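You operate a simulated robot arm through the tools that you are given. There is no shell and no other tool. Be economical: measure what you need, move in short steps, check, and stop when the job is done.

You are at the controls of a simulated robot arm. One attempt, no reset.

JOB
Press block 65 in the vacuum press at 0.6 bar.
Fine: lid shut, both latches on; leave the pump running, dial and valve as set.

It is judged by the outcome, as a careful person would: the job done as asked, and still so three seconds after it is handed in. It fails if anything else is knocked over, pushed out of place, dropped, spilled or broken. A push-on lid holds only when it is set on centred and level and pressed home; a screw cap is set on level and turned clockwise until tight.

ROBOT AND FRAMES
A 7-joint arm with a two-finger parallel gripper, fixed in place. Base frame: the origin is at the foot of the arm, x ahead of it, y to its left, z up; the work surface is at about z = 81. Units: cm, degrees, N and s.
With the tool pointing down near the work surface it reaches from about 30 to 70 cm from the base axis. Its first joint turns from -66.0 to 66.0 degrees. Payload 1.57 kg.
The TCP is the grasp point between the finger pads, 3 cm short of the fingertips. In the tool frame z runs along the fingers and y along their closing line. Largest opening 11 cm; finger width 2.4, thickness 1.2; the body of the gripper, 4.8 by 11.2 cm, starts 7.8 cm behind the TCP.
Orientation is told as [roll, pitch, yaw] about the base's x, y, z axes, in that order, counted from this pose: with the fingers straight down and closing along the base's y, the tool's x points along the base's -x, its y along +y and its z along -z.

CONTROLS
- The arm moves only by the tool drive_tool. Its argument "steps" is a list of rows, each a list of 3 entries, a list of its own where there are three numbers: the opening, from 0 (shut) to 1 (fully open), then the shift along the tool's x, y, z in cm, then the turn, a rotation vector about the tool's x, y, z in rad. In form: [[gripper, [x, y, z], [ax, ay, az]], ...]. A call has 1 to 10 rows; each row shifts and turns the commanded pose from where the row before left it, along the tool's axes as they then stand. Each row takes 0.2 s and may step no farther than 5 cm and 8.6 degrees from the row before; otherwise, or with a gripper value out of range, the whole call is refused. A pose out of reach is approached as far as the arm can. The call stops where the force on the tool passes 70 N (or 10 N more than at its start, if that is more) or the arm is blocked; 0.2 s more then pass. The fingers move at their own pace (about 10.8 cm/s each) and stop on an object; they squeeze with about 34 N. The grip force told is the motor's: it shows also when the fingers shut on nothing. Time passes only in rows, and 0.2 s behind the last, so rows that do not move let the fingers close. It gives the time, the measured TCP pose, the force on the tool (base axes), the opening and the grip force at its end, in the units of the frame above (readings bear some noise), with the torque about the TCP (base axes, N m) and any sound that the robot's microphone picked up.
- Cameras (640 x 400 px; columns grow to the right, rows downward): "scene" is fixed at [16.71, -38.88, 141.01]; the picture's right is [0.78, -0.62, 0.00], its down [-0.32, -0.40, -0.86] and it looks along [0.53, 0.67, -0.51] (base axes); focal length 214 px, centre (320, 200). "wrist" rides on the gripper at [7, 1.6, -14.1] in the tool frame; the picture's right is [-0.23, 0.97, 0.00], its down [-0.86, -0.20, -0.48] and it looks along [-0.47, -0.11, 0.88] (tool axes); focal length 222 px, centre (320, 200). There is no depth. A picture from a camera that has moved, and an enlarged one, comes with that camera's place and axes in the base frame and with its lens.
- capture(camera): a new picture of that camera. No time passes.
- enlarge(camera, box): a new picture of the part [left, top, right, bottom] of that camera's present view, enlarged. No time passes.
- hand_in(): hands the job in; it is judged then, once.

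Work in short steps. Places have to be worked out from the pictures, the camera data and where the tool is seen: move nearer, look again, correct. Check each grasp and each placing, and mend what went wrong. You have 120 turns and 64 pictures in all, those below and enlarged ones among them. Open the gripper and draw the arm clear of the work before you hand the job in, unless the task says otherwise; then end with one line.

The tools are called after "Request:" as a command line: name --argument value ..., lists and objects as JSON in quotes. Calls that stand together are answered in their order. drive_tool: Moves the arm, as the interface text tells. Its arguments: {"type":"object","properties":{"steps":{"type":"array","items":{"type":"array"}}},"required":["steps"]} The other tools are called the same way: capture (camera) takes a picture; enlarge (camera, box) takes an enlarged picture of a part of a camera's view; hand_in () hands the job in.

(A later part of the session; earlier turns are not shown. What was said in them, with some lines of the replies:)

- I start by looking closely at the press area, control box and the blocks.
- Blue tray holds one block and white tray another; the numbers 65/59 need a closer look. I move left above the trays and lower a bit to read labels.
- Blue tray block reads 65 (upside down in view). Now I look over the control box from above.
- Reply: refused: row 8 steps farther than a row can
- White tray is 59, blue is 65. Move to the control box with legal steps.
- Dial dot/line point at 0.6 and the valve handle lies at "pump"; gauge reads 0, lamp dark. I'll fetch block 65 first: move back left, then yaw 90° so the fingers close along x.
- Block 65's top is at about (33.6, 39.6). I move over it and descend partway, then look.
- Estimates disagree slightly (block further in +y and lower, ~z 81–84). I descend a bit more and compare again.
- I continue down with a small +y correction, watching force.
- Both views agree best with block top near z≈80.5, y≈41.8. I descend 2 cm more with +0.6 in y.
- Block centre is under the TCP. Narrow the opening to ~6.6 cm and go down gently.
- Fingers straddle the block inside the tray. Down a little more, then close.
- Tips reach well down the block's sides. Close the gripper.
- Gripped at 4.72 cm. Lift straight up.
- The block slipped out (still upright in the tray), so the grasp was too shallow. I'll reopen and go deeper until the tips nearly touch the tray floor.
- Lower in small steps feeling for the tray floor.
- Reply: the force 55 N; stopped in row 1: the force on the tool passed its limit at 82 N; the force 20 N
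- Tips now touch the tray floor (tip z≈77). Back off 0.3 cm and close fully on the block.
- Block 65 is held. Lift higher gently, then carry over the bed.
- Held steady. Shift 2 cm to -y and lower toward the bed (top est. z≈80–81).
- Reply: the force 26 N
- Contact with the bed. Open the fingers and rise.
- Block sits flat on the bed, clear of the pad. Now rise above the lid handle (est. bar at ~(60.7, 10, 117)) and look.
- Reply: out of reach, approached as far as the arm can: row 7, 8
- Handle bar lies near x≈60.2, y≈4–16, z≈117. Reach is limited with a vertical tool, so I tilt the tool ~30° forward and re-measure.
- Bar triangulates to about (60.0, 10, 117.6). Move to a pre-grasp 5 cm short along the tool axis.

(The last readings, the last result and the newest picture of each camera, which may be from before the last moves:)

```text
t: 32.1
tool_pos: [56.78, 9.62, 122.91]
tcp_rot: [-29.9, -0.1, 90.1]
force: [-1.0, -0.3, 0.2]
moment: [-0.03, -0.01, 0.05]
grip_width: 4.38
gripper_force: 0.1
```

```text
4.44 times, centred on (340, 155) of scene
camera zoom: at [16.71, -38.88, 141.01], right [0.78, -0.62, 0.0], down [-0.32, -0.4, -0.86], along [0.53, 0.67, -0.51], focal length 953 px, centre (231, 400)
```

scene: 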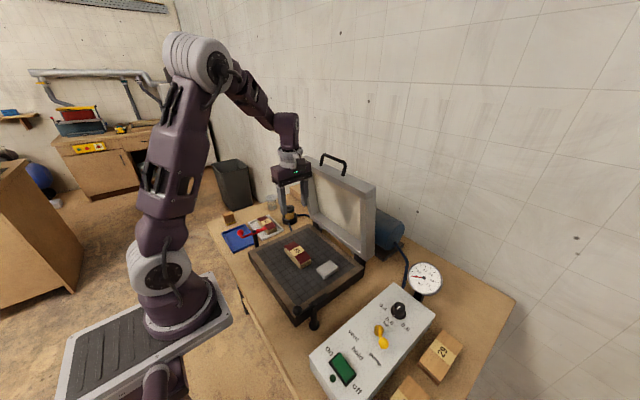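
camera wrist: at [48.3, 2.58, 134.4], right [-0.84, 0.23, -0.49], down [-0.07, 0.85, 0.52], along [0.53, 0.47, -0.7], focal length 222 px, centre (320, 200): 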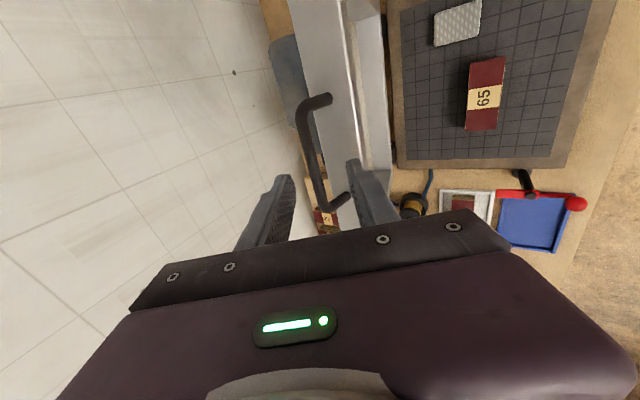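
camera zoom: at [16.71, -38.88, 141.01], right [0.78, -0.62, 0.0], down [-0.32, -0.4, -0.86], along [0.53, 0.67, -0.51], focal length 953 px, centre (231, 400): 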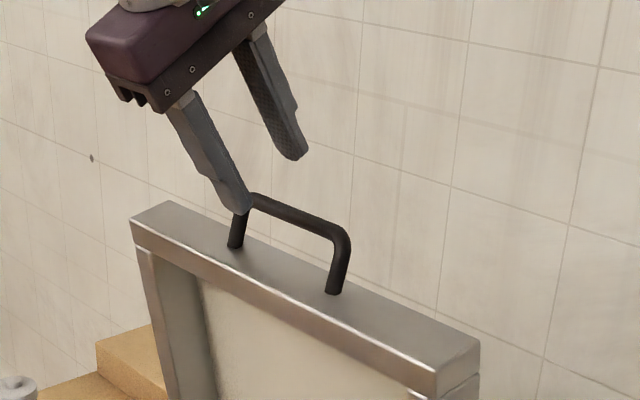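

Aligned well with the bar. Advance 5 cm with a small correction, then check.

Request:
drive_tool --steps '[[0.4, [0, -0.4, 2], [0, 0, 0]], [0.4, [0, 0, 1.7], [0, 0, 0]], [0.4, [0, 0, 1.2], [0, 0, 0]]]'

Request:
enlarge --camera "scene" --box '[290, 110, 390, 200]'

```text
t: 32.9
tool_pos: [59.68, 9.77, 118.77]
tcp_rot: [-30.0, 0.0, 90.0]
force: [-0.3, -0.8, 0.3]
moment: [0.0, 0.02, 0.03]
grip_width: 4.42
gripper_force: 0.1
```

```text
4.44 times, centred on (340, 155) of scene
camera zoom: at [16.71, -38.88, 141.01], right [0.78, -0.62, 0.0], down [-0.32, -0.4, -0.86], along [0.53, 0.67, -0.51], focal length 953 px, centre (231, 400)
```

zoom: 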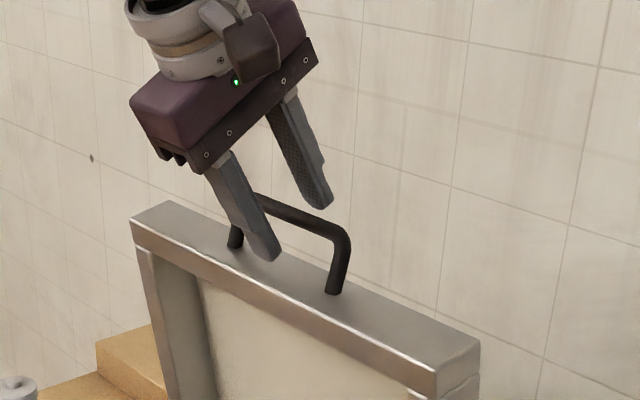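

Fingers straddle the bar. Close.

Request:
drive_tool --steps '[[0.2, [0, 0, 0], [0, 0, 0]], [0, [0, 0, 0], [0, 0, 0]], [0, [0, 0, 0], [0, 0, 0]]]'

Request:
enlarge --camera "scene" --box '[290, 110, 390, 200]'

```text
t: 33.7
tool_pos: [59.62, 9.83, 118.88]
tcp_rot: [-30.1, -0.2, 90.1]
force: [0.9, -0.4, 5.8]
moment: [0.31, -0.07, -0.57]
grip_width: 1.16
gripper_force: 28.8
```

```text
4.44 times, centred on (340, 155) of scene
camera zoom: at [16.7, -38.89, 141.01], right [0.78, -0.62, 0.0], down [-0.32, -0.4, -0.86], along [0.53, 0.67, -0.51], focal length 953 px, centre (231, 400)
```

zoom: 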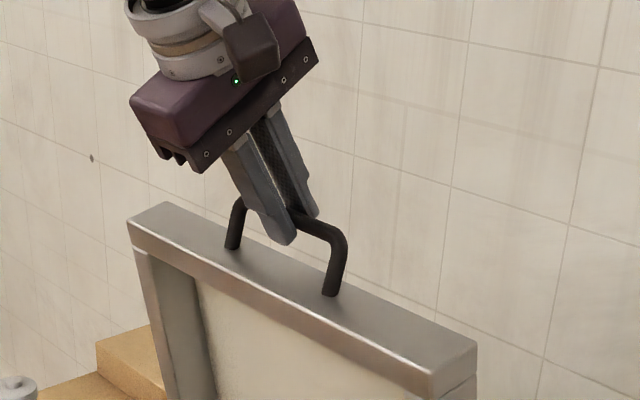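

Bar is gripped (1.16 cm). The lid leans slightly forward; I estimate the hinge at about (63.5, 82), radius ≈35.8. Start the closing arc with two rows and check forces.

Request:
drive_tool --steps '[[0, [0, 2.21, -0.975], [-0.0698, 0, 0]], [0, [0, 2.32, -0.643], [-0.0698, 0, 0]]]'

Request:
enlarge --camera "scene" --box '[240, 90, 420, 290]'

```text
t: 34.3
tool_pos: [54.96, 9.72, 118.03]
tcp_rot: [-22.0, -0.2, 90.3]
force: [1.4, 8.6, 0.3]
moment: [0.83, -0.12, -0.4]
grip_width: 1.17
gripper_force: 29.3
```

```text
2.00 times, centred on (330, 190) of scene
camera zoom: at [16.72, -38.86, 141.02], right [0.78, -0.62, 0.0], down [-0.32, -0.4, -0.86], along [0.53, 0.67, -0.51], focal length 429 px, centre (300, 220)
```

zoom: 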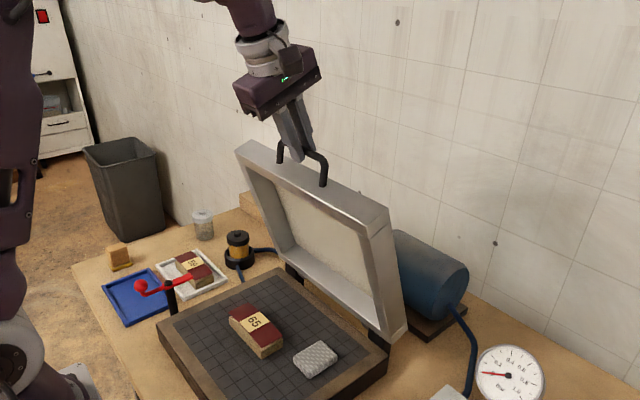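

Lid follows with low force. Continue along the arc.

Request:
drive_tool --steps '[[0, [0, 2.39, -0.307], [-0.0698, 0, 0]], [0, [0, 2.41, 0.06], [-0.0698, 0, 0]], [0, [0, 2.38, 0.385], [-0.0698, 0, 0]]]'

Request:
drive_tool --steps '[[0, [0, 2.3, 0.741], [-0.0698, 0, 0]], [0, [0, 2.16, 1.06], [-0.0698, 0, 0]]]'

```text
t: 35.1
tool_pos: [48.19, 9.66, 115.49]
tcp_rot: [-9.9, -0.1, 90.2]
force: [5.3, 6.7, -8.0]
moment: [-0.14, -0.13, -0.23]
grip_width: 1.2
gripper_force: 28.7
```

```text
t: 35.7
tool_pos: [44.13, 9.73, 113.42]
tcp_rot: [-1.9, -0.1, 90.1]
force: [12.9, -1.7, -18.2]
moment: [-0.07, -0.25, 0.12]
grip_width: 1.19
gripper_force: 29.2
```

Force points toward the hinge (~20 N: lid weight plus a slightly large radius). I shade the path inward and continue.

Request:
drive_tool --steps '[[0, [0, 1.86, 1.6], [-0.0698, 0, 0]], [0, [0, 1.75, 1.7], [-0.0698, 0, 0]]]'

Request:
enlarge --camera "scene" --box '[200, 100, 420, 330]'

```text
t: 36.3
tool_pos: [40.48, 9.76, 110.04]
tcp_rot: [6.2, -0.3, 90.1]
force: [-0.1, 3.8, 1.4]
moment: [-0.51, -0.07, 0.33]
grip_width: 1.18
gripper_force: 28.8
```

```text
1.74 times, centred on (310, 215) of scene
camera zoom: at [16.71, -38.87, 141.01], right [0.78, -0.62, 0.0], down [-0.32, -0.4, -0.86], along [0.53, 0.67, -0.51], focal length 373 px, centre (337, 174)
```

zoom: 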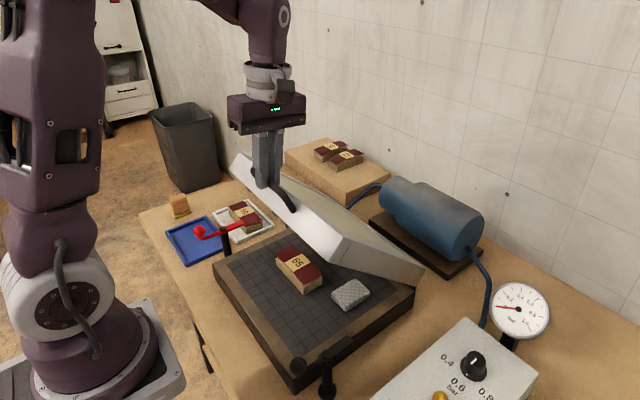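

Going well. Next four rows with R≈35.4.

Request:
drive_tool --steps '[[0, [0, 1.785, 2.15], [-0.0698, 0, 0]], [0, [0, 1.404, 2.35], [-0.0698, 0, 0]]]'

Request:
drive_tool --steps '[[0, [0, 1.117, 2.546], [0, 0, 0]], [0, [0, 0.911, 2.63], [0, 0, 0]]]'

```text
t: 36.9
tool_pos: [36.68, 9.8, 106.07]
tcp_rot: [13.7, 0.0, 90.0]
force: [30.5, -9.8, -22.2]
moment: [-0.01, -0.72, 0.45]
grip_width: 1.19
gripper_force: 29.3
```

```text
t: 37.5
tool_pos: [33.87, 9.85, 101.56]
tcp_rot: [13.4, -0.3, 90.2]
force: [51.0, -10.2, -27.2]
moment: [-0.38, -1.34, 0.29]
grip_width: 1.17
gripper_force: 29.5
```

Pulling outward too much; refit gives hinge ≈(62.9, 85.2), R≈32.6. Next row corrects inward.

Request:
drive_tool --steps '[[0, [0, -0.292, 2.29], [0, 0, 0]]]'

Request:
drive_tool --steps '[[0, [0, 0.292, 2.55], [0, 0, 0]]]'

Request:
capture --camera "scene"

```text
t: 37.9
tool_pos: [32.74, 9.78, 99.21]
tcp_rot: [14.5, 0.0, 90.3]
force: [-2.1, 6.1, 2.5]
moment: [0.56, 0.09, 0.43]
grip_width: 1.19
gripper_force: 28.9
```

```text
t: 38.3
tool_pos: [31.66, 9.86, 96.67]
tcp_rot: [14.6, 0.1, 90.2]
force: [-26.7, 7.3, 10.3]
moment: [0.63, 0.71, 0.42]
grip_width: 1.2
gripper_force: 29.1
```

```text
17 pictures are left
```

scene: 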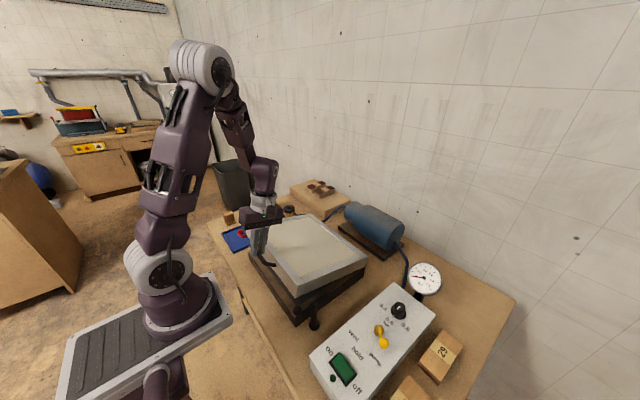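

Slight overcorrection; refined hinge ≈(63.3, 83.5), R≈34.25. Continue down one row at a time.

Request:
drive_tool --steps '[[0, [0, 0.933, 2.91], [0, 0, 0]]]'

Request:
drive_tool --steps '[[0, [0, -0.01, 2.69], [0, 0, 0]]]'

```text
t: 38.7
tool_pos: [30.84, 9.78, 94.1]
tcp_rot: [13.6, -0.2, 90.0]
force: [10.6, -9.3, -2.6]
moment: [-0.75, -0.32, 0.93]
grip_width: 1.18
gripper_force: 29.2
```

```text
t: 39.1
tool_pos: [30.23, 10.06, 91.68]
tcp_rot: [13.7, -0.2, 90.0]
force: [25.7, -17.9, -5.2]
moment: [-0.34, -0.68, 0.73]
grip_width: 1.16
gripper_force: 29.7
```

Request:
drive_tool --steps '[[0, [0.25, -0.66, 2.58], [0, 0, 0]]]'

Request:
enlarge --camera "scene" --box '[220, 190, 380, 340]'

```text
t: 39.5
tool_pos: [29.73, 10.0, 88.71]
tcp_rot: [14.2, -0.3, 90.3]
force: [-8.7, 18.8, 0.1]
moment: [0.66, 0.2, 0.4]
grip_width: 1.16
gripper_force: 29.5
```

```text
2.67 times, centred on (300, 265) of scene
camera zoom: at [16.69, -38.84, 141.02], right [0.78, -0.62, 0.0], down [-0.32, -0.4, -0.86], along [0.53, 0.67, -0.51], focal length 572 px, centre (373, 27)
```

zoom: 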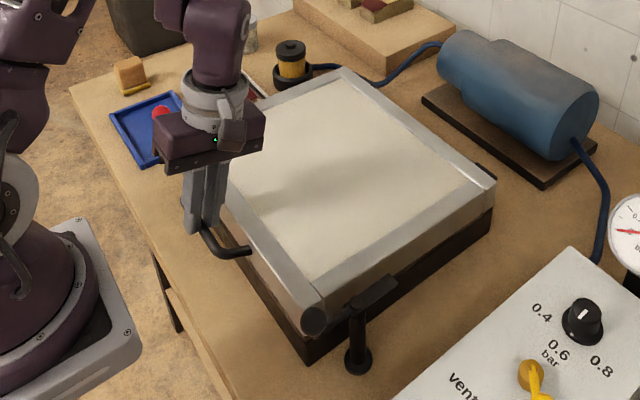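

Nearly shut. Continue lowering in smaller steps until it seats.

Request:
drive_tool --steps '[[0, [-0.1, -0.2, 1.2], [0, 0, 0]]]'

Request:
drive_tool --steps '[[0, [0, -0.2, 1.0], [0, 0, 0]]]'

```text
t: 39.9
tool_pos: [29.56, 9.82, 87.71]
tcp_rot: [14.2, 0.1, 90.3]
force: [-14.8, 10.9, 19.7]
moment: [0.46, 0.51, 0.59]
grip_width: 1.2
gripper_force: 29.3
```

```text
t: 40.3
tool_pos: [29.43, 9.63, 86.83]
tcp_rot: [14.5, 0.4, 90.1]
force: [-37.0, -1.4, 28.5]
moment: [0.27, 0.77, 0.54]
grip_width: 1.17
gripper_force: 29.4
```

Request:
drive_tool --steps '[[0, [0, 0.5, 0.5], [0, 0, 0]]]'

Request:
enlarge --camera "scene" --box '[220, 190, 380, 340]'

```text
t: 40.7
tool_pos: [29.42, 9.74, 86.46]
tcp_rot: [13.9, -0.1, 90.0]
force: [-8.9, -9.0, 19.5]
moment: [0.02, 0.2, 0.73]
grip_width: 1.15
gripper_force: 29.3
```

```text
2.67 times, centred on (300, 265) of scene
camera zoom: at [16.67, -38.91, 141.01], right [0.78, -0.62, 0.0], down [-0.32, -0.4, -0.86], along [0.53, 0.67, -0.51], focal length 572 px, centre (373, 27)
```

zoom: 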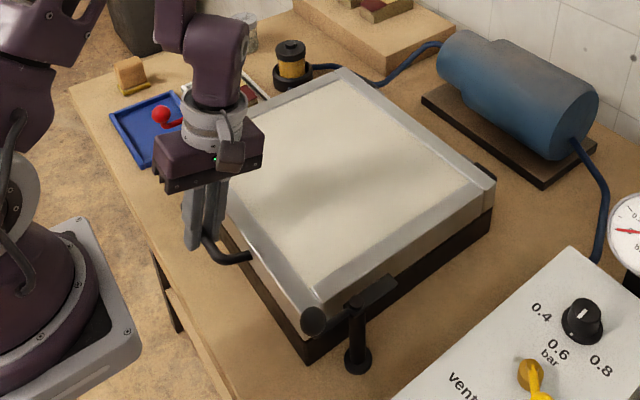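

Request:
drive_tool --steps '[[0, [0, 0.1, 0.5], [0, 0, 0]]]'

Request:
drive_tool --steps '[[0, [0, 0.1, 0.5], [0, 0, 0]]]'

```text
t: 41.1
tool_pos: [29.2, 9.85, 85.88]
tcp_rot: [13.6, -0.3, 90.1]
force: [2.2, 4.8, 18.6]
moment: [0.24, 0.02, 0.66]
grip_width: 1.18
gripper_force: 29.0
```

```text
t: 41.5
tool_pos: [29.06, 9.82, 85.36]
tcp_rot: [13.6, -0.4, 90.1]
force: [19.7, 0.1, 14.4]
moment: [0.16, -0.06, 0.65]
grip_width: 1.19
gripper_force: 29.2
```

Request:
drive_tool --steps '[[0, [0, -0.3, 0.5], [0, 0, 0]]]'

Request:
drive_tool --steps '[[0, [0, -0.1, 0.5], [0, 0, 0]]]'

Request:
drive_tool --steps '[[0, [0, -0.1, 0.5], [0, 0, 0]]]'

```text
t: 41.9
tool_pos: [28.92, 9.61, 84.73]
tcp_rot: [14.1, -0.1, 90.3]
force: [6.7, 1.9, 16.6]
moment: [0.22, 0.01, 0.69]
grip_width: 1.2
gripper_force: 28.9
```

```text
t: 42.3
tool_pos: [28.72, 9.71, 84.34]
tcp_rot: [14.2, -0.1, 90.1]
force: [-4.5, 1.7, 20.8]
moment: [0.24, -0.07, 0.68]
grip_width: 1.19
gripper_force: 29.3
```

```text
t: 42.7
tool_pos: [28.8, 9.42, 83.77]
tcp_rot: [14.3, 0.1, 90.2]
force: [-21.1, 2.1, 24.1]
moment: [0.21, -0.33, 0.59]
grip_width: 1.16
gripper_force: 29.0
```

Constant ~20 N suggests the fingers may be sliding down the bar with the lid seated. Check the picture.

Request:
enlarge --camera "scene" --box '[250, 215, 370, 335]'

```text
3.33 times, centred on (310, 275) of scene
camera zoom: at [16.64, -38.89, 141.02], right [0.78, -0.62, 0.0], down [-0.32, -0.4, -0.86], along [0.53, 0.67, -0.51], focal length 715 px, centre (353, -50)
```

zoom: 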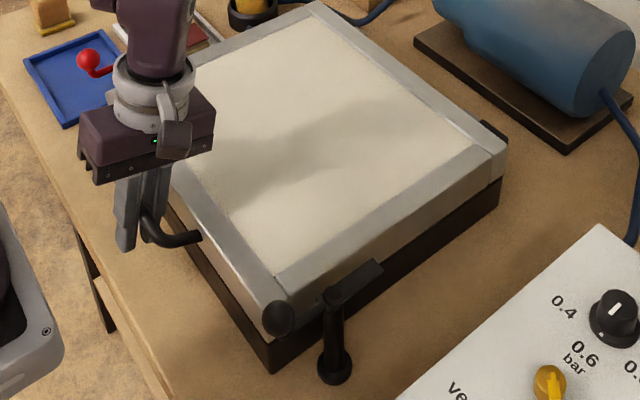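

Lid is seated flat; the fingers slid down the bar. Open slightly and withdraw straight up.

Request:
drive_tool --steps '[[0.3, [0, 0.2, 0], [0, 0, 0]], [0.3, [0, 0, 0], [0, 0, 0]], [0.3, [0, 0.36, -1.46], [0, 0, 0]], [0.3, [0, 0.73, -2.9], [0, 0, 0]], [0.3, [0, 0.73, -2.9], [0, 0, 0]], [0.3, [0, 0.97, -3.9], [0, 0, 0]], [0.3, [0, 0.97, -3.9], [0, 0, 0]], [0.3, [0, 0.97, -3.9], [0, 0, 0]]]'

```text
t: 44.5
tool_pos: [28.62, 9.93, 103.65]
tcp_rot: [14.1, -0.1, 90.3]
force: [-0.7, 0.2, 0.6]
moment: [0.01, -0.02, 0.0]
grip_width: 3.29
gripper_force: 0.1
```

Released. Now level the tool, move over the right side, and yaw back to 0 to inspect the right latch.

Request:
drive_tool --steps '[[0.3, [0, 0, -1], [0.123, 0, 0]], [0, [0, -2, -2], [0.123, 0, 0]], [0, [4, -2.5, 0], [0, 0, 0]], [0, [4, -2.5, 0], [0, 0, 0]], [0, [4, -2, 0], [0, 0, 0]], [0, [4, 0, 0], [0, 0, 0]]]'

Request:
drive_tool --steps '[[0, [0, 0, 0], [0, 0, 0.149]], [0, [0, 0, 0], [0, 0, 0.149]], [0, [0, 0, 0], [0, 0, 0.149]], [0, [0, 0, 0], [0, 0, 0.149]], [0, [0, 0, 0], [0, 0, 0.149]], [0, [0, 0, 0], [0, 0, 0.149]], [0, [0, 0, 0], [0, 0, 0.149]], [0, [0, 0, 0], [0, 0, 0.149]], [0, [0, 0, 0], [0, 0, 0.149]], [0, [0, 0, 0], [0, 0, 0.149]]]'

Request:
drive_tool --steps '[[0, [0, 0, 0], [0, 0, 0.082]]]'

Request:
capture --camera "wrist"

```text
t: 45.9
tool_pos: [38.03, -6.43, 106.5]
tcp_rot: [-0.1, -0.2, 90.0]
force: [0.4, -0.2, -0.4]
moment: [-0.01, 0.03, -0.03]
grip_width: 0.02
gripper_force: 21.1
```

```text
t: 48.1
tool_pos: [38.25, -6.33, 106.1]
tcp_rot: [0.1, -0.1, 4.5]
force: [0.1, -0.2, -0.1]
moment: [0.01, 0.01, 0.0]
grip_width: 0.0
gripper_force: 21.3
```

```text
t: 48.5
tool_pos: [38.32, -6.25, 106.14]
tcp_rot: [0.1, -0.1, -0.1]
force: [-0.4, 0.7, 0.1]
moment: [-0.01, 0.01, 0.02]
grip_width: 0.0
gripper_force: 21.3
```

```text
13 pictures are left
camera wrist: at [31.25, -4.76, 120.31], right [0.23, 0.97, 0.0], down [0.85, -0.2, 0.48], along [0.47, -0.11, -0.88], focal length 222 px, centre (320, 200)
```

wrist: 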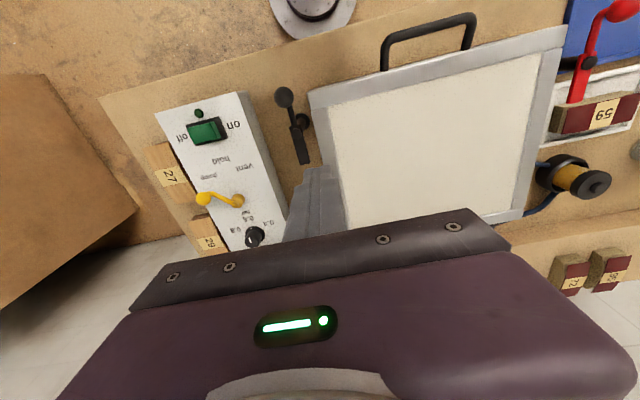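

Right latch: ball ≈(32.4, -9.8, 88.4), vertical pivot ≈(36.9, -9.6), tongue pointing +x. I must swing the ball toward -y so the tongue comes over the lid; place closed fingers on the ball's +y side.

Request:
drive_tool --steps '[[0, [3.4, -0.2, 2], [0, 0, 0]], [0, [3.4, -0.2, 3], [0, 0, 0]], [0, [0, 0, 4], [0, 0, 0]], [0, [0, 0, 4], [0, 0, 0]], [0, [0, 0, 2.8], [0, 0, 0]]]'

Request:
enlarge --camera "scene" --box '[250, 215, 370, 335]'

```text
t: 49.7
tool_pos: [31.32, -6.57, 89.95]
tcp_rot: [0.1, -0.1, 0.1]
force: [-0.4, -0.2, -0.2]
moment: [0.01, -0.03, -0.02]
grip_width: 0.01
gripper_force: 21.3
```

```text
3.33 times, centred on (310, 275) of scene
camera zoom: at [16.71, -38.88, 141.01], right [0.78, -0.62, 0.0], down [-0.32, -0.4, -0.86], along [0.53, 0.67, -0.51], focal length 715 px, centre (353, -50)
```

zoom: 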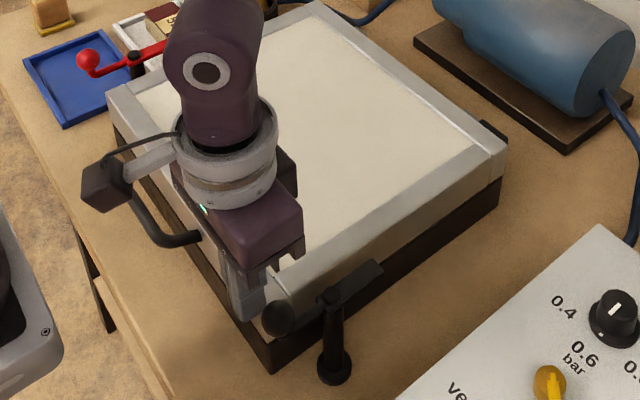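

Finger sits on the ball's +y side. Push along the arc.

Request:
drive_tool --steps '[[0, [-0.1, -1.5, 0], [0, 0, 0]], [0, [-0.1, -1.5, 0], [0, 0, 0]], [0, [-0.3, -1.3, 0], [0, 0, 0]]]'

Request:
drive_tool --steps '[[0, [-0.6, -1.1, 0], [0, 0, 0]], [0, [-0.8, -1.0, 0], [0, 0, 0]], [0, [-1.2, -0.8, 0], [0, 0, 0]]]'

Request:
enlarge --camera "scene" --box '[250, 215, 370, 335]'

```text
t: 50.5
tool_pos: [31.92, -10.98, 90.28]
tcp_rot: [0.2, -0.1, 0.0]
force: [0.0, 0.7, -0.6]
moment: [0.02, -0.03, 0.02]
grip_width: 0.01
gripper_force: 20.9
```

```text
t: 51.3
tool_pos: [34.36, -13.8, 90.22]
tcp_rot: [0.4, 0.5, 0.0]
force: [-13.1, 11.7, 3.4]
moment: [0.2, 0.17, -0.03]
grip_width: 0.01
gripper_force: 21.4
```

```text
3.33 times, centred on (310, 275) of scene
camera zoom: at [16.67, -38.85, 141.02], right [0.78, -0.62, 0.0], down [-0.32, -0.4, -0.86], along [0.53, 0.67, -0.51], focal length 715 px, centre (353, -50)
```

zoom: 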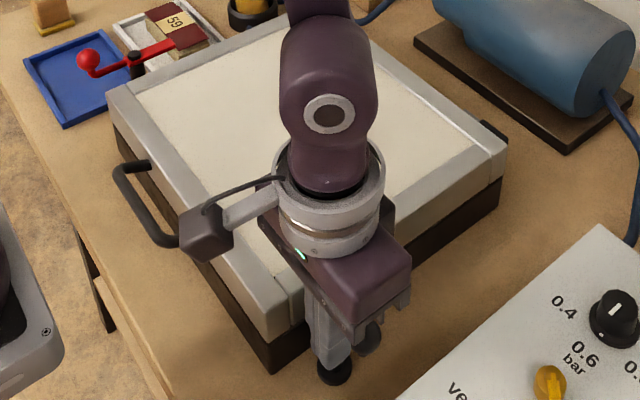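

Ball has swung around. Push a bit more in +x until it stops.

Request:
drive_tool --steps '[[0, [-0.8, -0.2, 0], [0, 0, 0]]]'

Request:
drive_tool --steps '[[0, [-0.8, 0.1, 0], [0, 0, 0]]]'

```text
t: 51.7
tool_pos: [34.5, -13.89, 90.31]
tcp_rot: [0.6, 0.9, -0.3]
force: [-53.4, 13.3, 36.0]
moment: [-0.11, 0.49, -0.38]
grip_width: 0.0
gripper_force: 21.3
```

```text
t: 52.0
tool_pos: [34.28, -13.88, 90.15]
tcp_rot: [0.8, 1.8, -0.5]
force: [-17.1, -0.8, 2.6]
moment: [-0.04, 0.24, -0.13]
grip_width: 0.0
gripper_force: 21.0
stopped in row 1: the force on the tool passed its limit at 83 N (the readings are from after the stop); the commanded pose is now the measured one
```

At its stop. Retreat, rise, and move over toward the left latch (mirror position; ball ≈(32.5, 29.5, 88.4)), glancing back first.

Request:
drive_tool --steps '[[0, [2, 0.3, 0], [0, 0, 0]], [0, [0, 0, -4.5], [0, -0.02, 0]], [0, [0, 0, -4.5], [0, 0, 0]], [0, [0, 4.5, -2], [0, 0, 0]], [0, [0, 5, 0], [0, 0, 0]], [0, [0, 5, 0], [0, 0, 0]], [0, [0, 5, 0], [0, 0, 0]], [0, [0, 5, 0], [0, 0, 0]]]'

Request:
capture --camera "wrist"

```text
t: 53.8
tool_pos: [32.95, 11.24, 101.66]
tcp_rot: [0.7, 0.2, -0.5]
force: [0.0, 0.2, -0.7]
moment: [0.0, 0.02, 0.01]
grip_width: 0.0
gripper_force: 21.7
```

```text
10 pictures are left
camera wrist: at [26.07, 12.77, 115.88], right [0.24, 0.97, 0.01], down [0.86, -0.21, 0.47], along [0.46, -0.1, -0.88], focal length 222 px, centre (320, 200)
```

wrist: 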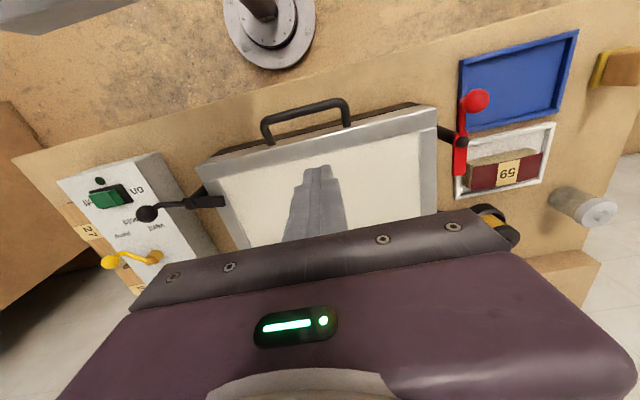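

Right latch's tongue is over the lid. Left ball ≈(32.3, 29.8). Place fingers on its -y side.

Request:
drive_tool --steps '[[0, [0.5, 4.9, 0], [0, 0, 0]], [0, [0.5, 4.9, 0], [0, 0, 0]], [0, [0.6, 4.9, 0], [0, 0, 0]], [0, [0, 0, 4], [0, 0, 0]], [0, [0, 0, 4], [0, 0, 0]], [0, [0, 0, 3.3], [0, 0, 0]]]'

Request:
enlarge --camera "wrist" --box '[240, 40, 480, 240]'

```text
t: 55.2
tool_pos: [31.41, 25.59, 90.41]
tcp_rot: [0.7, 0.2, -0.4]
force: [0.2, -0.6, 0.1]
moment: [0.01, 0.0, -0.01]
grip_width: 0.0
gripper_force: 21.5
```

```text
2.00 times, centred on (360, 140) of wrist
camera zoom: at [24.46, 27.01, 104.65], right [0.24, 0.97, 0.01], down [0.86, -0.21, 0.47], along [0.46, -0.1, -0.88], focal length 444 px, centre (240, 320)
```

zoom: 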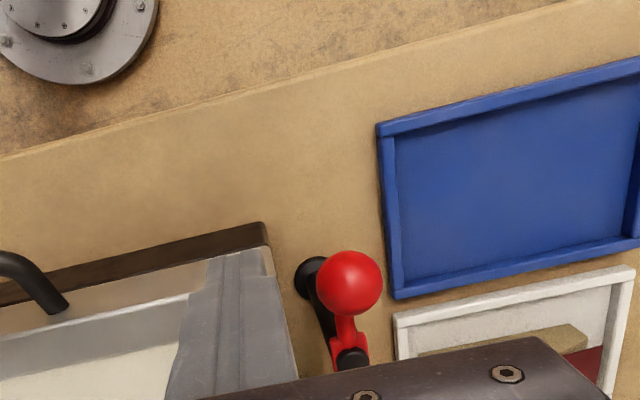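

Request:
drive_tool --steps '[[0, [0, 1.8, 0], [0, 0, 0]], [0, [-0.1, 1.8, 0], [0, 0, 0]], [0, [-0.4, 1.8, 0], [0, 0, 0]]]'

Request:
drive_tool --steps '[[0, [-0.6, 1.1, 0], [0, 0, 0]], [0, [-0.8, 1.0, 0], [0, 0, 0]], [0, [-1.1, 0.7, 0], [0, 0, 0]]]'

Request:
drive_tool --steps '[[0, [-0.7, 0.1, 0], [0, 0, 0]]]'

```text
t: 56.0
tool_pos: [31.94, 30.82, 90.52]
tcp_rot: [0.7, 0.2, -0.5]
force: [-0.5, 0.2, -0.7]
moment: [0.02, -0.05, -0.01]
grip_width: 0.0
gripper_force: 21.3
```

```text
t: 56.8
tool_pos: [34.28, 33.56, 90.47]
tcp_rot: [0.5, 0.5, -0.5]
force: [-10.9, -5.2, 5.3]
moment: [-0.02, 0.12, 0.08]
grip_width: 0.0
gripper_force: 21.6
```

```text
t: 57.2
tool_pos: [34.41, 33.7, 90.45]
tcp_rot: [0.4, 1.0, -0.2]
force: [-61.6, -10.3, 24.1]
moment: [0.09, 0.86, 0.55]
grip_width: 0.01
gripper_force: 20.9
```

At its stop too. Retreat up and travel to the control box switch.

Request:
drive_tool --steps '[[0, [2, -0.3, 0], [0, -0.01, 0]], [0, [0, 0, -4.5], [0, 0, 0]], [0, [0, 0, -4.5], [0, 0, 0]], [0, [0, -4.5, -2], [0, 0, 0]], [0, [-0.5, -4.9, 0], [0, 0, 0]], [0, [-0.5, -4.9, 0], [0, 0, 0]], [0, [-0.5, -4.9, 0], [0, 0, 0]], [0, [-0.5, -4.9, 0], [0, 0, 0]], [0, [-0.5, -4.9, 0], [0, 0, 0]], [0, [-0.5, -4.9, 0], [0, 0, 0]]]'

Request:
drive_tool --steps '[[0, [-0.5, -4.9, 0], [0, 0, 0]], [0, [-0.5, -4.9, 0], [0, 0, 0]], [0, [-0.5, -4.9, 0], [0, 0, 0]], [0, [-0.5, -4.5, 1], [0, 0, 0]]]'

Request:
capture --camera "wrist"

```text
t: 59.4
tool_pos: [35.71, -0.62, 101.19]
tcp_rot: [0.6, -0.4, -0.5]
force: [0.3, 0.0, 0.4]
moment: [0.02, -0.01, 0.04]
grip_width: 0.01
gripper_force: 21.3
```

```text
t: 60.4
tool_pos: [37.57, -19.61, 99.89]
tcp_rot: [0.7, -0.3, -0.4]
force: [0.2, 0.8, 1.1]
moment: [0.04, -0.02, 0.01]
grip_width: 0.01
gripper_force: 21.3
```

```text
8 pictures are left
camera wrist: at [30.56, -18.09, 114.11], right [0.23, 0.97, 0.01], down [0.85, -0.21, 0.48], along [0.47, -0.1, -0.88], focal length 222 px, centre (320, 200)
```

wrist: 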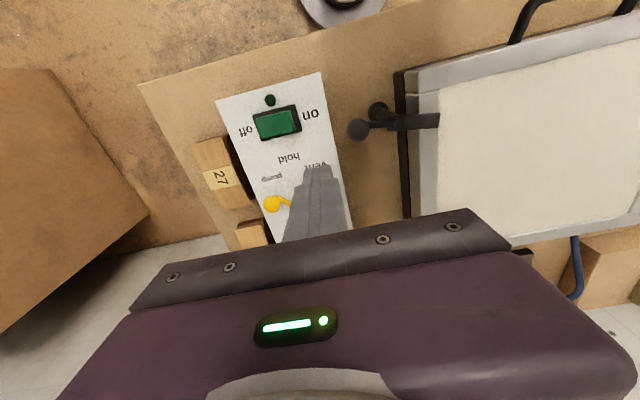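

Switch centre ≈(34.3, -24.5, 83.5), "on" end toward +y. Move above the on-end and descend slowly.

Request:
drive_tool --steps '[[0, [3.3, -3.3, 0], [0, 0, 0]], [0, [0, 0, 4], [0, 0, 0]], [0, [0, 0, 4], [0, 0, 0]], [0, [0, 0, 2], [0, 0, 0]]]'

Request:
enlarge --camera "scene" --box '[300, 260, 440, 400]'

```text
t: 61.4
tool_pos: [34.37, -22.43, 89.77]
tcp_rot: [0.7, -0.4, -0.6]
force: [0.2, 0.0, 0.4]
moment: [0.0, -0.02, 0.02]
grip_width: 0.02
gripper_force: 21.5
```

```text
2.86 times, centred on (370, 330) of scene
camera zoom: at [16.71, -38.88, 141.01], right [0.78, -0.62, 0.0], down [-0.32, -0.4, -0.86], along [0.53, 0.67, -0.51], focal length 613 px, centre (177, -171)
```

zoom: 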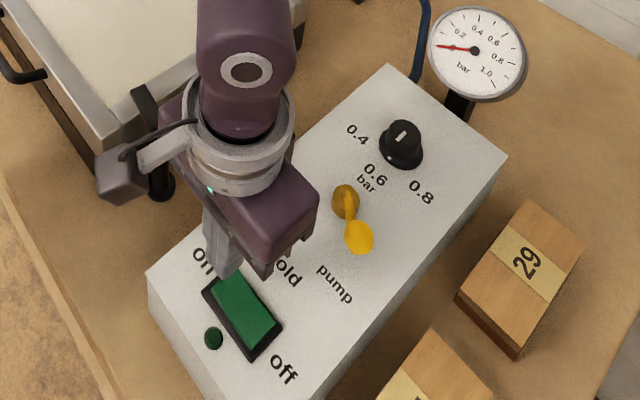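

Descend onto the "on" end in small steps.

Request:
drive_tool --steps '[[0, [0, -0.4, 1.2], [0, 0, 0]], [0, [0, 0, 1.0], [0, 0, 0]]]'

Request:
drive_tool --steps '[[0, [0, 0, 0.5], [0, 0, 0]]]'

```text
t: 62.0
tool_pos: [34.5, -23.05, 87.58]
tcp_rot: [0.7, -0.4, -0.5]
force: [1.1, 1.7, 1.6]
moment: [0.06, 0.0, -0.03]
grip_width: 0.0
gripper_force: 21.4
```

```text
t: 62.4
tool_pos: [34.45, -23.14, 87.06]
tcp_rot: [0.7, -0.2, -0.5]
force: [-0.4, -0.2, -0.7]
moment: [-0.01, -0.02, -0.01]
grip_width: 0.0
gripper_force: 21.3
heard: click
```

A click. Withdraw upward and look at the lamp and gauge.

Request:
drive_tool --steps '[[0, [0, 0, -3], [0, 0, 0]], [0, [0, 0, -4.5], [0, 0, 0]], [0, [0, 0, -4.5], [0, 0, 0]], [0, [3, 2, -3], [0, 0, 0]], [0, [2, 4, -2], [0, 0, 0]], [0, [0, 4.5, -2], [0, 0, 0]], [0, [0, 0, 0], [0, 0, 0]], [0, [0, 0, 0], [0, 0, 0]]]'

Request:
enlarge --camera "scene" --box '[300, 240, 460, 400]'

```text
t: 64.2
tool_pos: [29.9, -12.91, 106.21]
tcp_rot: [0.7, -0.2, -0.5]
force: [0.0, 0.5, -0.1]
moment: [0.0, -0.01, 0.03]
grip_width: 0.0
gripper_force: 21.5
```

```text
2.50 times, centred on (380, 320) of scene
camera zoom: at [16.71, -38.88, 141.01], right [0.78, -0.62, 0.0], down [-0.32, -0.4, -0.86], along [0.53, 0.67, -0.51], focal length 536 px, centre (170, -100)
```

zoom: 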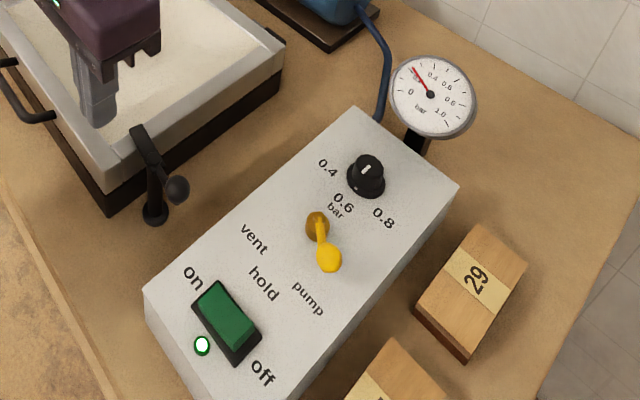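

Lamp is lit and the gauge is climbing. Open the gripper, draw further clear, and wait for the gauge to settle.

Request:
drive_tool --steps '[[0.5, [0, 3, -4], [0, 0, 0]], [0.5, [0, 3, -4], [0, 0, 0]], [0.5, [0, 2, -4], [0, 0, 0]], [0.5, [0, 0, -3], [0, 0, 0]], [0.5, [0, 0, 0], [0, 0, 0]], [0.5, [0, 0, 0], [0, 0, 0]], [0.5, [0, 0, 0], [0, 0, 0]], [0.5, [0, 0, 0], [0, 0, 0]], [0.5, [0, 0, 0], [0, 0, 0]], [0.5, [0, 0, 0], [0, 0, 0]]]'

Request:
drive_tool --steps '[[0.5, [0, 0, 0], [0, 0, 0]], [0.5, [0, 0, 0], [0, 0, 0]], [0.5, [0, 0, 0], [0, 0, 0]], [0.5, [0, 0, 0], [0, 0, 0]], [0.5, [0, 0, 0], [0, 0, 0]], [0.5, [0, 0, 0], [0, 0, 0]], [0.5, [0, 0, 0], [0, 0, 0]], [0.5, [0, 0, 0], [0, 0, 0]], [0.5, [0, 0, 0], [0, 0, 0]], [0.5, [0, 0, 0], [0, 0, 0]]]'

Request:
drive_tool --steps '[[0.5, [0, 0, 0], [0, 0, 0]], [0.5, [0, 0, 0], [0, 0, 0]], [0.5, [0, 0, 0], [0, 0, 0]], [0.5, [0, 0, 0], [0, 0, 0]], [0.5, [0, 0, 0], [0, 0, 0]], [0.5, [0, 0, 0], [0, 0, 0]], [0.5, [0, 0, 0], [0, 0, 0]], [0.5, [0, 0, 0], [0, 0, 0]], [0.5, [0, 0, 0], [0, 0, 0]], [0.5, [0, 0, 0], [0, 0, 0]]]'

Request:
enlarge --camera "scene" --box '[390, 250, 460, 310]'

```text
t: 66.4
tool_pos: [29.79, -4.88, 121.42]
tcp_rot: [0.7, -0.2, -0.4]
force: [0.3, 0.6, -0.2]
moment: [0.02, 0.0, 0.03]
grip_width: 5.53
gripper_force: 0.1
```

```text
t: 68.6
tool_pos: [29.67, -4.97, 121.51]
tcp_rot: [0.7, -0.3, -0.5]
force: [0.1, 0.1, 0.4]
moment: [0.02, 0.03, 0.01]
grip_width: 5.49
gripper_force: 0.1
```

```text
t: 70.8
tool_pos: [29.66, -4.94, 121.4]
tcp_rot: [0.7, -0.4, -0.5]
force: [0.0, -0.7, -0.8]
moment: [0.03, -0.02, -0.01]
grip_width: 5.49
gripper_force: 0.0
```

```text
6.67 times, centred on (425, 280) of scene
camera zoom: at [16.71, -38.88, 141.01], right [0.78, -0.62, 0.0], down [-0.32, -0.4, -0.86], along [0.53, 0.67, -0.51], focal length 1430 px, centre (-380, -333)
```

zoom: 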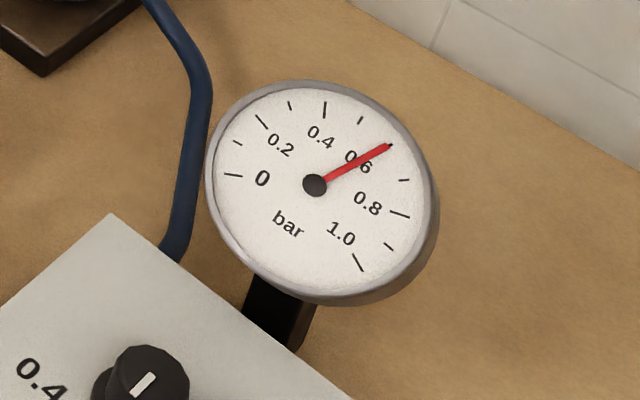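

The gauge sits at 0.6 bar. A final overall check of lid, latches and surroundings.

Request:
capture --camera "scene"

Request:
capture --camera "wrist"

```text
4 pictures are left
```

scene: 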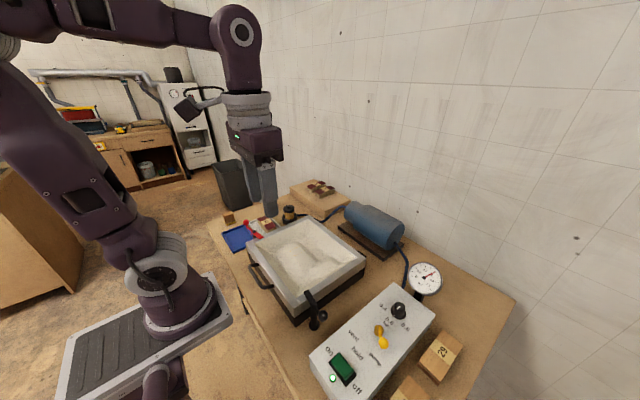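

```text
3 pictures are left
camera wrist: at [22.64, -3.48, 135.61], right [0.24, 0.97, 0.01], down [0.85, -0.21, 0.48], along [0.47, -0.1, -0.88], focal length 222 px, centre (320, 200)
```

wrist: 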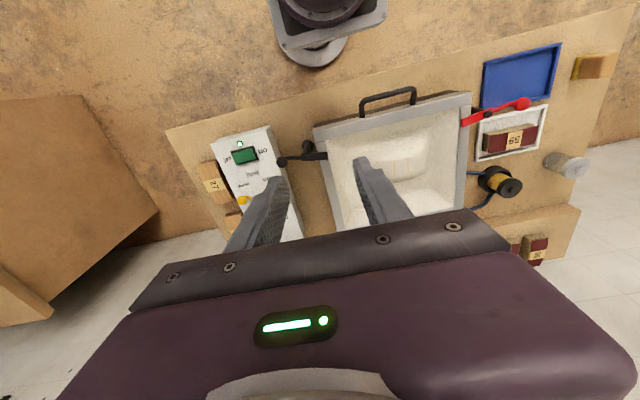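

The membrane is drawn down over the block. Zoom on the red latch to verify its tongue is over the lid.

Request:
enlarge --camera "wrist" --box '[430, 70, 560, 160]'

```text
4.44 times, centred on (495, 115) of wrist
camera zoom: at [22.64, -3.48, 135.61], right [0.24, 0.97, 0.01], down [0.85, -0.21, 0.48], along [0.47, -0.1, -0.88], focal length 987 px, centre (-458, 578)
```

zoom: 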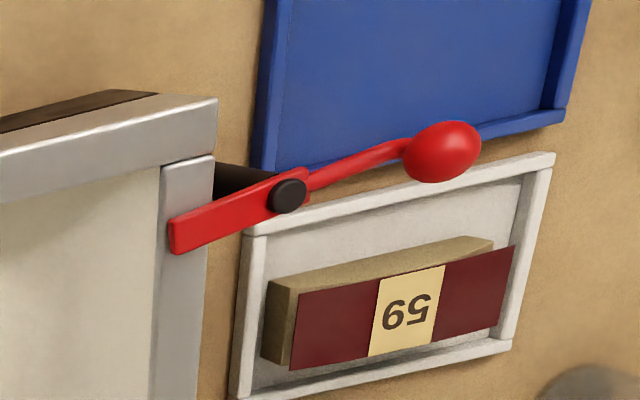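

Both tongues lie over the lid frame, vacuum holds at 0.6 bar, and the arm is clear. Hand in.

Request:
hand_in

```text
The job is handed in.
```

Block 65 is in the press at 0.6 bar on the gauge, with the lid shut, both latches on, the pump running, and the dial and valve left as they were; on the first lift the block slipped from the gripper but stayed upright in its tray.
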